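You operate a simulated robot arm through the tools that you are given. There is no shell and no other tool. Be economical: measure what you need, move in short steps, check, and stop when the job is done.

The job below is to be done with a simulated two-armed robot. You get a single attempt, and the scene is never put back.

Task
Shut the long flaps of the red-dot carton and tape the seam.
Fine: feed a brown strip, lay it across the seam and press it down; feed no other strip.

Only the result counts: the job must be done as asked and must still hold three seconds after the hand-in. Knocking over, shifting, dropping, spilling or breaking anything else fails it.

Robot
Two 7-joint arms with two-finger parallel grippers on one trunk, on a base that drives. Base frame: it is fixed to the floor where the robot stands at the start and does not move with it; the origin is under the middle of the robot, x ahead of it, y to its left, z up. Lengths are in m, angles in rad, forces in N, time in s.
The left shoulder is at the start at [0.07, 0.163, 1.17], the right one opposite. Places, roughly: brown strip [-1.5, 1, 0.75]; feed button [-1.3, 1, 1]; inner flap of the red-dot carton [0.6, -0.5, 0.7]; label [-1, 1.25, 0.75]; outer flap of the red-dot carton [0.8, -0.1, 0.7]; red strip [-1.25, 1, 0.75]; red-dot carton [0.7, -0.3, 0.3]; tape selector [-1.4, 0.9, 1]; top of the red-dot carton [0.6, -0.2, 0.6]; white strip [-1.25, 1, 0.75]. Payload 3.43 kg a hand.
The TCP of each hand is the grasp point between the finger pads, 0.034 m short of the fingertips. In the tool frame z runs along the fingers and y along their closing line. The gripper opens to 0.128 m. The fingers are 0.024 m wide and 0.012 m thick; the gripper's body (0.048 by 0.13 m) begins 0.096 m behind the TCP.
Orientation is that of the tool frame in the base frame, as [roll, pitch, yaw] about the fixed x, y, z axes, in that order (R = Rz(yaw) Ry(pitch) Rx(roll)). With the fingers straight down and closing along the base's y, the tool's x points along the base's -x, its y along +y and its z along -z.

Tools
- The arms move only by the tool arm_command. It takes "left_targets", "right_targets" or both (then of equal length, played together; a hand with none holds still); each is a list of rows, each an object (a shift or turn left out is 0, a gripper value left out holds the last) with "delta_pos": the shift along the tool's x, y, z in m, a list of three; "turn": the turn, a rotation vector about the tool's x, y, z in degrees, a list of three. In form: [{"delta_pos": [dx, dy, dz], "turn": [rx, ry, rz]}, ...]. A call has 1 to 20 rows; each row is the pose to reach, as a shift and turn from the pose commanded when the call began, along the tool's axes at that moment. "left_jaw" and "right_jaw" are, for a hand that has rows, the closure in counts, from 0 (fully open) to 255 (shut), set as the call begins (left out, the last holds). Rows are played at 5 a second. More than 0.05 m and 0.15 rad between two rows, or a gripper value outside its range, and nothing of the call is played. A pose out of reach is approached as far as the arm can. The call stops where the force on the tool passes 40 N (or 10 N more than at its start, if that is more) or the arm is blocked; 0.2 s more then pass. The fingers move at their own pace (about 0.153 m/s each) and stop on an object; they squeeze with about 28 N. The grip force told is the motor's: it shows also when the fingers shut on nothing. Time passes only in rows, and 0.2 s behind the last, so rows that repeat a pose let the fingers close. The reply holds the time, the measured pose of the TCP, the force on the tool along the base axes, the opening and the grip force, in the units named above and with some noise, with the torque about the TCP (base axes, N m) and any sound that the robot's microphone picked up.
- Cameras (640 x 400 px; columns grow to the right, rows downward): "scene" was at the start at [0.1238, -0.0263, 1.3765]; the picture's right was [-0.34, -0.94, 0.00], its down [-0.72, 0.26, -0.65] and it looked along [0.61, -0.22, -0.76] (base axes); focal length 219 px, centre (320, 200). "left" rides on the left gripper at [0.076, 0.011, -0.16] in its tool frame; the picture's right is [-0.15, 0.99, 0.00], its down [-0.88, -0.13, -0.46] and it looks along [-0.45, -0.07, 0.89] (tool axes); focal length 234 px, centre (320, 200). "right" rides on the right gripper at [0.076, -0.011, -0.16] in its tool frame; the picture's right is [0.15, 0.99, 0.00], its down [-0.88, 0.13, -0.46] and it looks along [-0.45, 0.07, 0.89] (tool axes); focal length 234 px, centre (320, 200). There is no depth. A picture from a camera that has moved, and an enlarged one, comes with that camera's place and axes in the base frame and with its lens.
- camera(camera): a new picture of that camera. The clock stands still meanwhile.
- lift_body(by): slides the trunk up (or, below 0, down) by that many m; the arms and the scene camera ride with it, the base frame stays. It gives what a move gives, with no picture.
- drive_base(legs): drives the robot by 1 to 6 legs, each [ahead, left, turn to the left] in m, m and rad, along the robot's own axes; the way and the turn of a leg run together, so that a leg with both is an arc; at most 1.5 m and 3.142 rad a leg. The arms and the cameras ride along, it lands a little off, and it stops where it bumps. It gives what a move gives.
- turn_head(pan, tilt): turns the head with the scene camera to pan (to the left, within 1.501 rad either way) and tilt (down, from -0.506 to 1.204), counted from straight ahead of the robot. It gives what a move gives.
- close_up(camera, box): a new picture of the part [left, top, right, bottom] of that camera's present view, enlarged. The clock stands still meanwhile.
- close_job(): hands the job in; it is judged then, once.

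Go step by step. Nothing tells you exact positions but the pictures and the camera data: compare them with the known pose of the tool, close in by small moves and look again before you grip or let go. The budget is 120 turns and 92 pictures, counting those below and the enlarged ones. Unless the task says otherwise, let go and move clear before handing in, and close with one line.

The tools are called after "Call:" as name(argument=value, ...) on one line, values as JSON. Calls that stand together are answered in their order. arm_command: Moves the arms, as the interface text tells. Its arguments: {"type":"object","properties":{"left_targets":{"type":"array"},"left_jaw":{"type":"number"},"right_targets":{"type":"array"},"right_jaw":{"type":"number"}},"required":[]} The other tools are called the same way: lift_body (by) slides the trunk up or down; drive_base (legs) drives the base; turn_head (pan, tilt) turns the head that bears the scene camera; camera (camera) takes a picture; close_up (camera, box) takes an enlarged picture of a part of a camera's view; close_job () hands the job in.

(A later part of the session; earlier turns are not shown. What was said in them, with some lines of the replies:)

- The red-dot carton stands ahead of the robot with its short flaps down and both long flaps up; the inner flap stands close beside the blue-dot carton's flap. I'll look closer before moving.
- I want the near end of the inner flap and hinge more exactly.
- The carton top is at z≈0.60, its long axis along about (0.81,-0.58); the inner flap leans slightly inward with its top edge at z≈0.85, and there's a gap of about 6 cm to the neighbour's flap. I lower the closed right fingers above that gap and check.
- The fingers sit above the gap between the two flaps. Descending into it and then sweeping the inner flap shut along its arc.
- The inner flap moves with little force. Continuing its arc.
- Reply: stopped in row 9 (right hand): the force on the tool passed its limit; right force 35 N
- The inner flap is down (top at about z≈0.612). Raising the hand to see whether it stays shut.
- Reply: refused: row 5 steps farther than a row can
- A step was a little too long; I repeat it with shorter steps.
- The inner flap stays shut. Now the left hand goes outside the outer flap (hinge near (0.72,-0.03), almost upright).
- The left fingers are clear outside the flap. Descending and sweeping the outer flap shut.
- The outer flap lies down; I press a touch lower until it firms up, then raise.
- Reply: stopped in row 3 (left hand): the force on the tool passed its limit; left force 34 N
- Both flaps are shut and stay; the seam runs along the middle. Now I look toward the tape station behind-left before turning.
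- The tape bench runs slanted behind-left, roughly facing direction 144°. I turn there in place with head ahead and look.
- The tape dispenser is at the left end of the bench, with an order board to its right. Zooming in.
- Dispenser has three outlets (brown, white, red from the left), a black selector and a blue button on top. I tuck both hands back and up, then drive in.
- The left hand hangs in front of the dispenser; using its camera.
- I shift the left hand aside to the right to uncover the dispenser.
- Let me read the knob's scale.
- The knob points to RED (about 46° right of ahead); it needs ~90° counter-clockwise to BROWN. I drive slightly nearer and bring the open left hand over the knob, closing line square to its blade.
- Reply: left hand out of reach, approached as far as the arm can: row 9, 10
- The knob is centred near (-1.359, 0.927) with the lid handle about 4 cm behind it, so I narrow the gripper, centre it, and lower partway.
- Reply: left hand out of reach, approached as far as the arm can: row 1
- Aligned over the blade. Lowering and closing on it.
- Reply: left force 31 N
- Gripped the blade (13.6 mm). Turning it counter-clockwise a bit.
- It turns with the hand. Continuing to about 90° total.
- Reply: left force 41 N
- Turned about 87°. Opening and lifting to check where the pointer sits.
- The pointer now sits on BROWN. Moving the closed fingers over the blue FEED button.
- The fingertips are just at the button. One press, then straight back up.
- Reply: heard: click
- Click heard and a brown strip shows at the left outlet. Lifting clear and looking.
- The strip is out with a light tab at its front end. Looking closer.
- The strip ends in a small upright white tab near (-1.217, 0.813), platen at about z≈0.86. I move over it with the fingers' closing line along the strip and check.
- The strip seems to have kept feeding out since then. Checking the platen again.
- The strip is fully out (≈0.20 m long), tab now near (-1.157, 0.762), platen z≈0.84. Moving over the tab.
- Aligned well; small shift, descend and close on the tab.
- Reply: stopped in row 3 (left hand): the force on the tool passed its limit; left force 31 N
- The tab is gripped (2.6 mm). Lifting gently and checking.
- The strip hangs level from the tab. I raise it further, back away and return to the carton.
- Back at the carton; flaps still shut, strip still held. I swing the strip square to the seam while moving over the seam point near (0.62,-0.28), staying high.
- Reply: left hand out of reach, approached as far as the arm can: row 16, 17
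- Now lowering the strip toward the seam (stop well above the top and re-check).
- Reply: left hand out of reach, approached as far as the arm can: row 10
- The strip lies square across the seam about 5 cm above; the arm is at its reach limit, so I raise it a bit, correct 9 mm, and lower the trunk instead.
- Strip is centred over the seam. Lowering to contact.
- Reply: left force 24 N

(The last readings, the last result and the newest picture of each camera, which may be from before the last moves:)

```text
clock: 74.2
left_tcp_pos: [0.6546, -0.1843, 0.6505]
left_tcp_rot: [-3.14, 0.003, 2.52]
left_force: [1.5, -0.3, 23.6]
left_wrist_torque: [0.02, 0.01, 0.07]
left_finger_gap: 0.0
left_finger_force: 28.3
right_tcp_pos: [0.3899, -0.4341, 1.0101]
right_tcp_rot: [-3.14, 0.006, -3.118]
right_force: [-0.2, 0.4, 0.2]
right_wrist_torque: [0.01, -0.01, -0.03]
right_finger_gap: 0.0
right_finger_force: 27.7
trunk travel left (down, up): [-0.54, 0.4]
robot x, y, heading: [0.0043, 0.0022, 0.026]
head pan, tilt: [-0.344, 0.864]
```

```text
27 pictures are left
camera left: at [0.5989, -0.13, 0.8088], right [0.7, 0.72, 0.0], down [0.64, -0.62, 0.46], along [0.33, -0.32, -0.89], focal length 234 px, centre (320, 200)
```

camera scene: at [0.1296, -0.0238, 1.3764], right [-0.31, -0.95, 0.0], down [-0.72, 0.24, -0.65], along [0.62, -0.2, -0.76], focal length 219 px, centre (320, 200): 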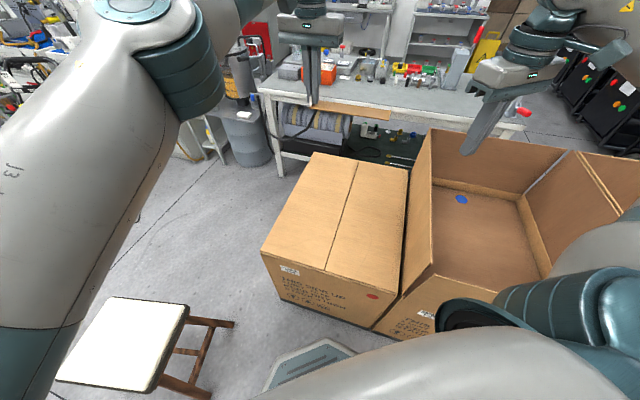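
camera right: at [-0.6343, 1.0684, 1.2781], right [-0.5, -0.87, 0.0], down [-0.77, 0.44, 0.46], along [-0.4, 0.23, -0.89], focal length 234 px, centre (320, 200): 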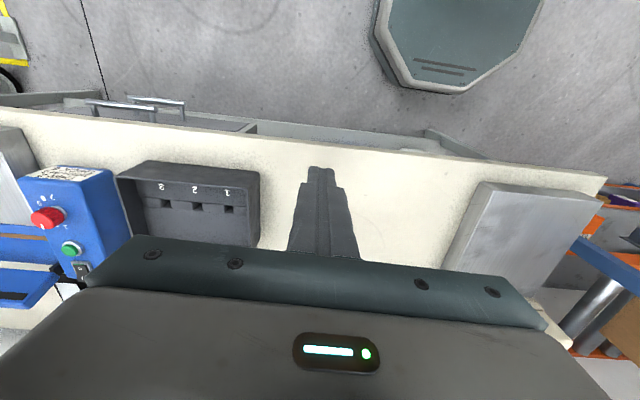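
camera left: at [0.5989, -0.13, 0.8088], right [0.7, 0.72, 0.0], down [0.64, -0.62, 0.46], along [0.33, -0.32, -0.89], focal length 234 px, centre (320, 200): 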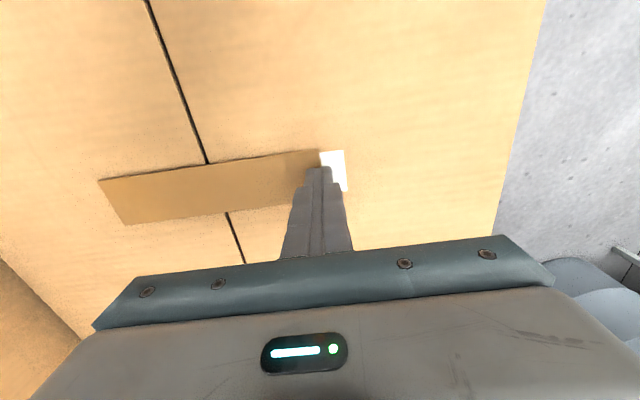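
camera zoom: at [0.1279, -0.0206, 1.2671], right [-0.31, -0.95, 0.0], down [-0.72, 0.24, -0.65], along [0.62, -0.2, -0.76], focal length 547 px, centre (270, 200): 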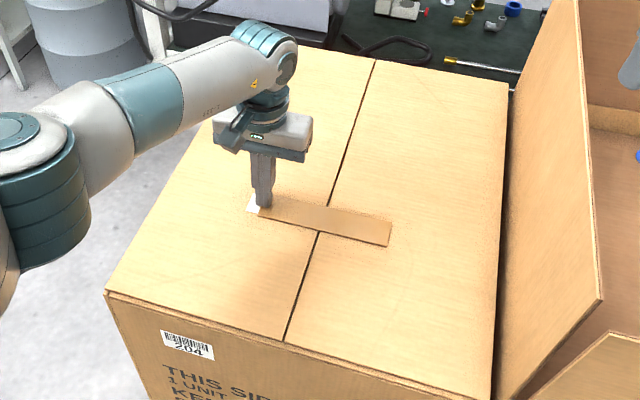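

The tab folded flat and the strip lies on the seam, released. Now pressing it down: first over the seam.

Call:
arm_command(left_targets=[{"delta_pos": [0, 0, -0.015]}, {"delta_pos": [0, 0, -0.03]}, {"delta_pos": [0, -0.045, -0.03]}, {"delta_pos": [0, -0.07, -0.02]}, {"delta_pos": [0, -0.07, -0.008]}, {"delta_pos": [0, -0.07, 0.0]}, {"delta_pos": [0, -0.07, 0.002]}, {"delta_pos": [0, -0.07, 0.004]}])

Call:
camera(camera="left")

```text
clock: 76.0
left_tcp_pos: [0.6146, -0.2257, 0.6492]
left_tcp_rot: [-3.141, 0.004, 2.522]
left_force: [13.0, -1.6, 31.9]
left_wrist_torque: [-0.05, -0.4, 0.06]
left_finger_gap: 0.0
left_finger_force: 27.8
left hand out of reach, approached as far as the arm can: row 4, 5, 6, 7, 8
right_tcp_pos: [0.391, -0.4349, 1.0102]
right_tcp_rot: [-3.14, 0.004, -3.115]
right_force: [0.3, 0.0, -0.3]
right_wrist_torque: [-0.01, -0.02, -0.03]
right_finger_gap: 0.0001
right_finger_force: 28.1
trunk travel left (down, up): [-0.54, 0.4]
robot x, y, heading: [0.0049, -0.0024, 0.025]
head pan, tilt: [-0.344, 0.864]
```

```text
26 pictures are left
camera left: at [0.5588, -0.1736, 0.8087], right [0.7, 0.72, 0.0], down [0.64, -0.62, 0.46], along [0.33, -0.32, -0.89], focal length 234 px, centre (320, 200)
```

left: 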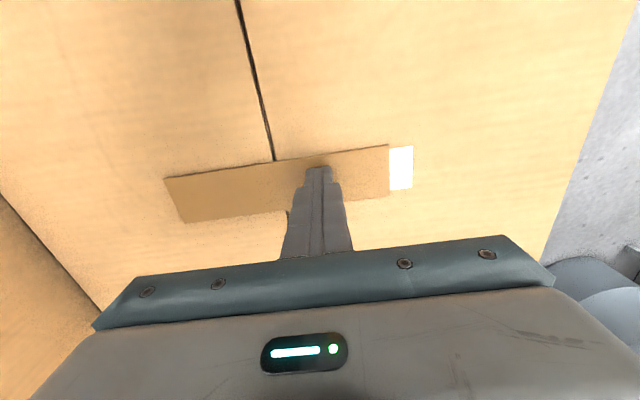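

The strip holds. The left hand can't reach further across, so I withdraw it and press the seam and the other half with the right hand.

Call:
arm_command(left_targets=[{"delta_pos": [0, 0, -0.04]}, {"delta_pos": [0, 0.03, -0.075]}, {"delta_pos": [0, 0.065, -0.11]}, {"delta_pos": [0, 0.1, -0.145]}, {"delta_pos": [0, 0.135, -0.18]}, {"delta_pos": [0, 0.17, -0.21]}, {"delta_pos": [0, 0.21, -0.235]}, {"delta_pos": [0, 0.25, -0.25]}])

Call:
arm_command(right_targets=[{"delta_pos": [-0.035, 0.03, 0]}, {"delta_pos": [-0.07, 0.06, 0]}, {"delta_pos": [-0.105, 0.09, 0]}, {"delta_pos": [-0.137, 0.12, 0.02]}, {"delta_pos": [-0.168, 0.14, 0.05]}, {"delta_pos": [-0.172, 0.14, 0.1]}, {"delta_pos": [-0.172, 0.14, 0.15]}, {"delta_pos": [-0.172, 0.14, 0.2]}, {"delta_pos": [-0.172, 0.14, 0.25]}, {"delta_pos": [-0.172, 0.14, 0.3]}])

Call:
camera(camera="right")

Call:
camera(camera="scene")

```text
clock: 77.8
left_tcp_pos: [0.7571, -0.031, 0.8933]
left_tcp_rot: [-3.139, 0.0, 2.518]
left_force: [0.1, 0.1, 0.2]
left_wrist_torque: [0.01, 0.01, 0.0]
left_finger_gap: 0.0001
left_finger_force: 27.8
left hand out of reach, approached as far as the arm can: row 8
right_tcp_pos: [0.3932, -0.4339, 1.0083]
right_tcp_rot: [3.141, 0.004, -3.117]
right_force: [-0.7, -0.5, -1.3]
right_wrist_torque: [0.01, 0.02, -0.01]
right_finger_gap: 0.0
right_finger_force: 27.7
trunk travel left (down, up): [-0.54, 0.4]
robot x, y, heading: [0.0015, 0.0024, 0.026]
head pan, tilt: [-0.344, 0.864]
```

```text
refused: row 6 steps farther than a row can; nothing moved
```

```text
25 pictures are left
camera right: at [0.3173, -0.4479, 1.1681], right [-0.17, 0.99, 0.0], down [0.88, 0.15, 0.46], along [0.45, 0.08, -0.89], focal length 234 px, centre (320, 200)
```

right: 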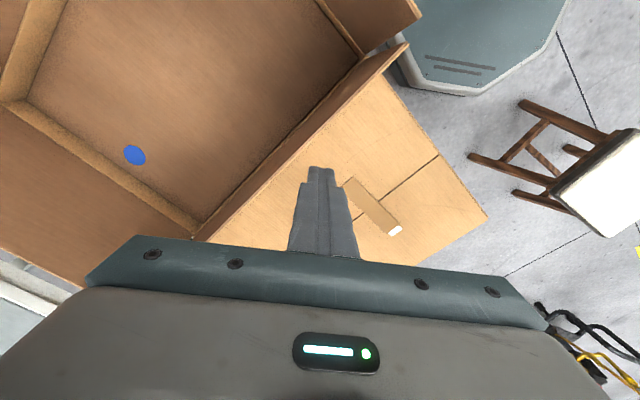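

```text
24 pictures are left
camera scene: at [0.1302, -0.0212, 1.2664], right [-0.31, -0.95, 0.0], down [-0.72, 0.24, -0.65], along [0.62, -0.2, -0.76], focal length 219 px, centre (320, 200)
```

scene: 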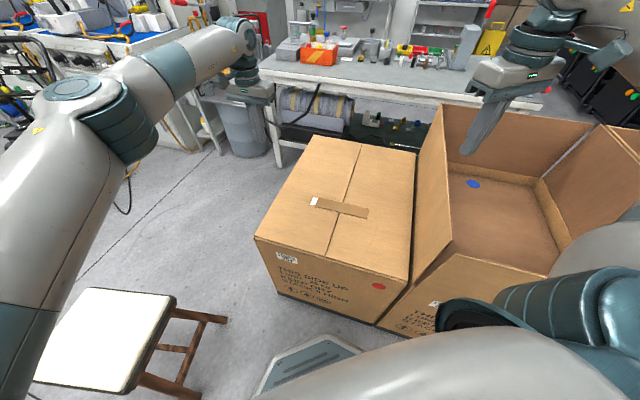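

I raise the trunk back, then bring the right hand over the seam in shorter steps.

Call:
lift_body(by=0.11)

Call:
arm_command(right_targets=[{"delta_pos": [-0.034, 0.029, 0]}, {"delta_pos": [-0.068, 0.058, 0]}, {"delta_pos": [-0.102, 0.087, 0.015]}, {"delta_pos": [-0.135, 0.115, 0.035]}, {"delta_pos": [-0.168, 0.143, 0.055]}, {"delta_pos": [-0.2034, 0.172, 0.07]}, {"delta_pos": [-0.2034, 0.172, 0.115]}, {"delta_pos": [-0.2034, 0.172, 0.16]}, {"delta_pos": [-0.2034, 0.172, 0.205]}, {"delta_pos": [-0.2034, 0.172, 0.25]}, {"delta_pos": [-0.2034, 0.172, 0.295]}, {"delta_pos": [-0.2034, 0.172, 0.34]}, {"delta_pos": [-0.2034, 0.172, 0.38]}, {"delta_pos": [-0.2034, 0.172, 0.415]}])

Call:
camera(camera="right")

Call:
camera(camera="scene")

```text
clock: 79.2
left_tcp_pos: [0.7567, -0.0316, 1.0025]
left_tcp_rot: [-3.137, 0.001, 2.518]
left_force: [-0.9, 0.0, 0.0]
left_wrist_torque: [-0.02, 0.02, 0.02]
left_finger_gap: 0.0
left_finger_force: 27.9
right_tcp_pos: [0.3933, -0.4351, 1.1191]
right_tcp_rot: [-3.141, 0.003, -3.117]
right_force: [0.3, -0.5, -0.3]
right_wrist_torque: [-0.01, 0.03, -0.01]
right_finger_gap: 0.0
right_finger_force: 28.0
trunk travel left (down, up): [-0.65, 0.29]
robot x, y, heading: [0.0042, 0.0051, 0.029]
head pan, tilt: [-0.344, 0.864]
```

```text
clock: 82.2
left_tcp_pos: [0.755, -0.0314, 1.0025]
left_tcp_rot: [-3.137, 0.001, 2.519]
left_force: [-0.3, 0.7, 0.5]
left_wrist_torque: [0.0, -0.01, 0.01]
left_finger_gap: 0.0
left_finger_force: 27.9
right_tcp_pos: [0.5935, -0.2581, 0.7051]
right_tcp_rot: [3.141, 0.003, -3.114]
right_force: [0.2, -0.1, 0.5]
right_wrist_torque: [0.01, 0.01, -0.01]
right_finger_gap: 0.0001
right_finger_force: 28.1
trunk travel left (down, up): [-0.65, 0.29]
robot x, y, heading: [0.0052, 0.0032, 0.03]
head pan, tilt: [-0.344, 0.864]
```

```text
23 pictures are left
camera right: at [0.5182, -0.2709, 0.8637], right [-0.17, 0.99, 0.0], down [0.87, 0.15, 0.46], along [0.45, 0.08, -0.89], focal length 234 px, centre (320, 200)
```

right: 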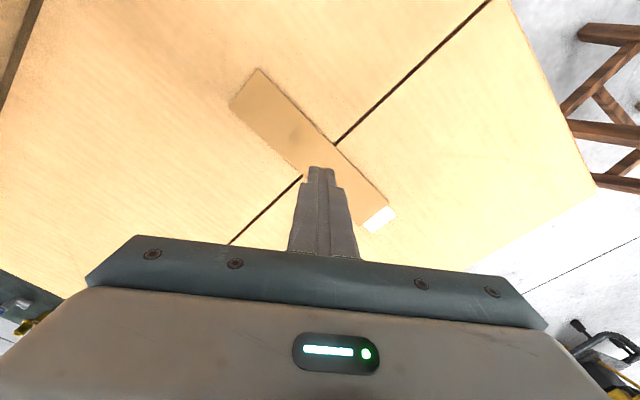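

```text
22 pictures are left
camera scene: at [0.1308, -0.0213, 1.3764], right [-0.31, -0.95, 0.0], down [-0.72, 0.24, -0.65], along [0.62, -0.2, -0.76], focal length 219 px, centre (320, 200)
```

scene: 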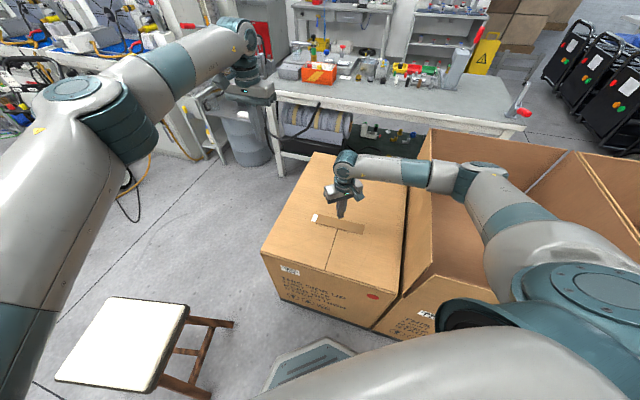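

Right fingers are over the seam and strip. Press there, then on the right half.

Call:
arm_command(right_targets=[{"delta_pos": [-0.002, 0, 0.035]}, {"delta_pos": [-0.002, 0, 0.05]}, {"delta_pos": [-0.002, 0, 0.054]}, {"delta_pos": [-0.002, 0, 0.057]}, {"delta_pos": [-0.002, 0, 0.059]}])

Call:
arm_command(right_targets=[{"delta_pos": [0, 0, -0.015]}, {"delta_pos": [0, 0, -0.03]}, {"delta_pos": [0.02, -0.028, -0.03]}, {"delta_pos": [0.038, -0.05, -0.03]}, {"delta_pos": [0.038, -0.05, -0.01]}, {"delta_pos": [0.038, -0.05, -0.003]}, {"delta_pos": [0.038, -0.05, 0]}, {"delta_pos": [0.038, -0.05, 0.002]}])

Call:
camera(camera="right")

```text
clock: 83.4
left_tcp_pos: [0.754, -0.0299, 1.0059]
left_tcp_rot: [-3.141, 0.001, 2.518]
left_force: [0.2, 0.2, -0.1]
left_wrist_torque: [-0.01, 0.0, 0.04]
left_finger_gap: 0.0
left_finger_force: 28.2
right_tcp_pos: [0.5956, -0.2561, 0.651]
right_tcp_rot: [-3.141, 0.009, -3.118]
right_force: [-4.3, -2.3, 27.4]
right_wrist_torque: [-0.03, 0.31, -0.02]
right_finger_gap: 0.0
right_finger_force: 27.6
trunk travel left (down, up): [-0.65, 0.29]
robot x, y, heading: [0.0061, 0.0039, 0.026]
head pan, tilt: [-0.344, 0.864]
```

```text
clock: 85.2
left_tcp_pos: [0.7549, -0.0302, 1.0043]
left_tcp_rot: [-3.138, 0.003, 2.516]
left_force: [0.8, -0.1, -0.1]
left_wrist_torque: [0.0, 0.01, -0.02]
left_finger_gap: 0.0001
left_finger_force: 27.9
right_tcp_pos: [0.56, -0.3086, 0.6496]
right_tcp_rot: [3.139, 0.011, -3.117]
right_force: [-12.0, -0.7, 25.8]
right_wrist_torque: [0.01, 0.58, 0.05]
right_finger_gap: 0.0
right_finger_force: 27.6
trunk travel left (down, up): [-0.65, 0.29]
robot x, y, heading: [0.0035, -0.0004, 0.025]
head pan, tilt: [-0.344, 0.864]
stopped in row 8 (right hand): the force on the tool passed its limit (the readings are from after the stop); the commanded pose is now the measured one
```

```text
21 pictures are left
camera right: at [0.4829, -0.3213, 0.8084], right [-0.17, 0.99, 0.0], down [0.87, 0.15, 0.47], along [0.46, 0.08, -0.88], focal length 234 px, centre (320, 200)
```

right: 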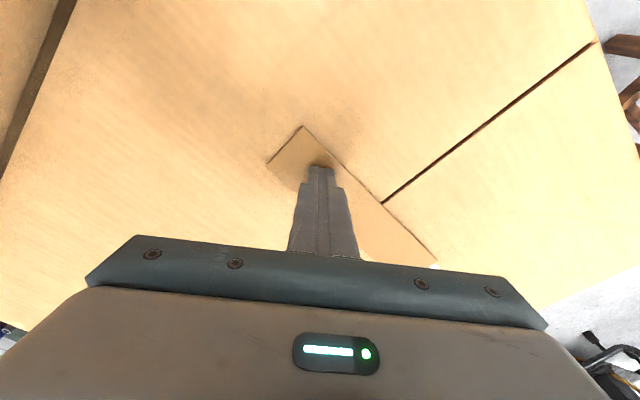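

All parts are pressed. Lifting the right hand clear and checking the result.

Call:
arm_command(right_targets=[{"delta_pos": [0, 0, -0.03]}, {"delta_pos": [0, 0, -0.075]}, {"delta_pos": [0, 0, -0.12]}, {"delta_pos": [0, 0, -0.165]}, {"delta_pos": [0, 0, -0.21]}, {"delta_pos": [0, 0, -0.255]}, {"delta_pos": [0, 0, -0.3]}, {"delta_pos": [0.02, -0.03, -0.33]}, {"delta_pos": [0.05, -0.06, -0.35]}, {"delta_pos": [0.08, -0.09, -0.37]}])

Call:
close_up(camera="scene", box=[240, 120, 480, 340])

```text
clock: 87.4
left_tcp_pos: [0.7545, -0.0304, 1.003]
left_tcp_rot: [-3.141, 0.0, 2.519]
left_force: [-0.3, -0.7, 0.6]
left_wrist_torque: [0.01, 0.01, -0.01]
left_finger_gap: 0.0002
left_finger_force: 28.4
right_tcp_pos: [0.4788, -0.4002, 1.0164]
right_tcp_rot: [3.139, 0.011, -3.114]
right_force: [-1.6, 0.5, -0.1]
right_wrist_torque: [0.0, -0.02, 0.01]
right_finger_gap: 0.0
right_finger_force: 27.8
trunk travel left (down, up): [-0.65, 0.29]
robot x, y, heading: [0.0065, 0.0035, 0.027]
head pan, tilt: [-0.344, 0.864]
```

```text
1.82 times, centred on (360, 230) of scene
camera zoom: at [0.1285, -0.0219, 1.3766], right [-0.31, -0.95, 0.0], down [-0.72, 0.24, -0.65], along [0.62, -0.2, -0.76], focal length 398 px, centre (247, 146)
```

zoom: 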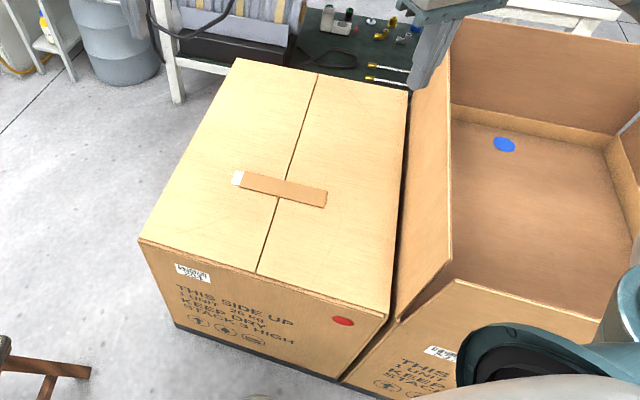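

Both long flaps are shut, the brown strip lies flat across the seam, and both hands are clear. Handing in.

Call:
close_job()

```text
The job is handed in.
```

The red-dot carton's long flaps are shut and one brown strip is laid across the seam and pressed down. I fed no other strip, and both hands were clear when I handed the job in.
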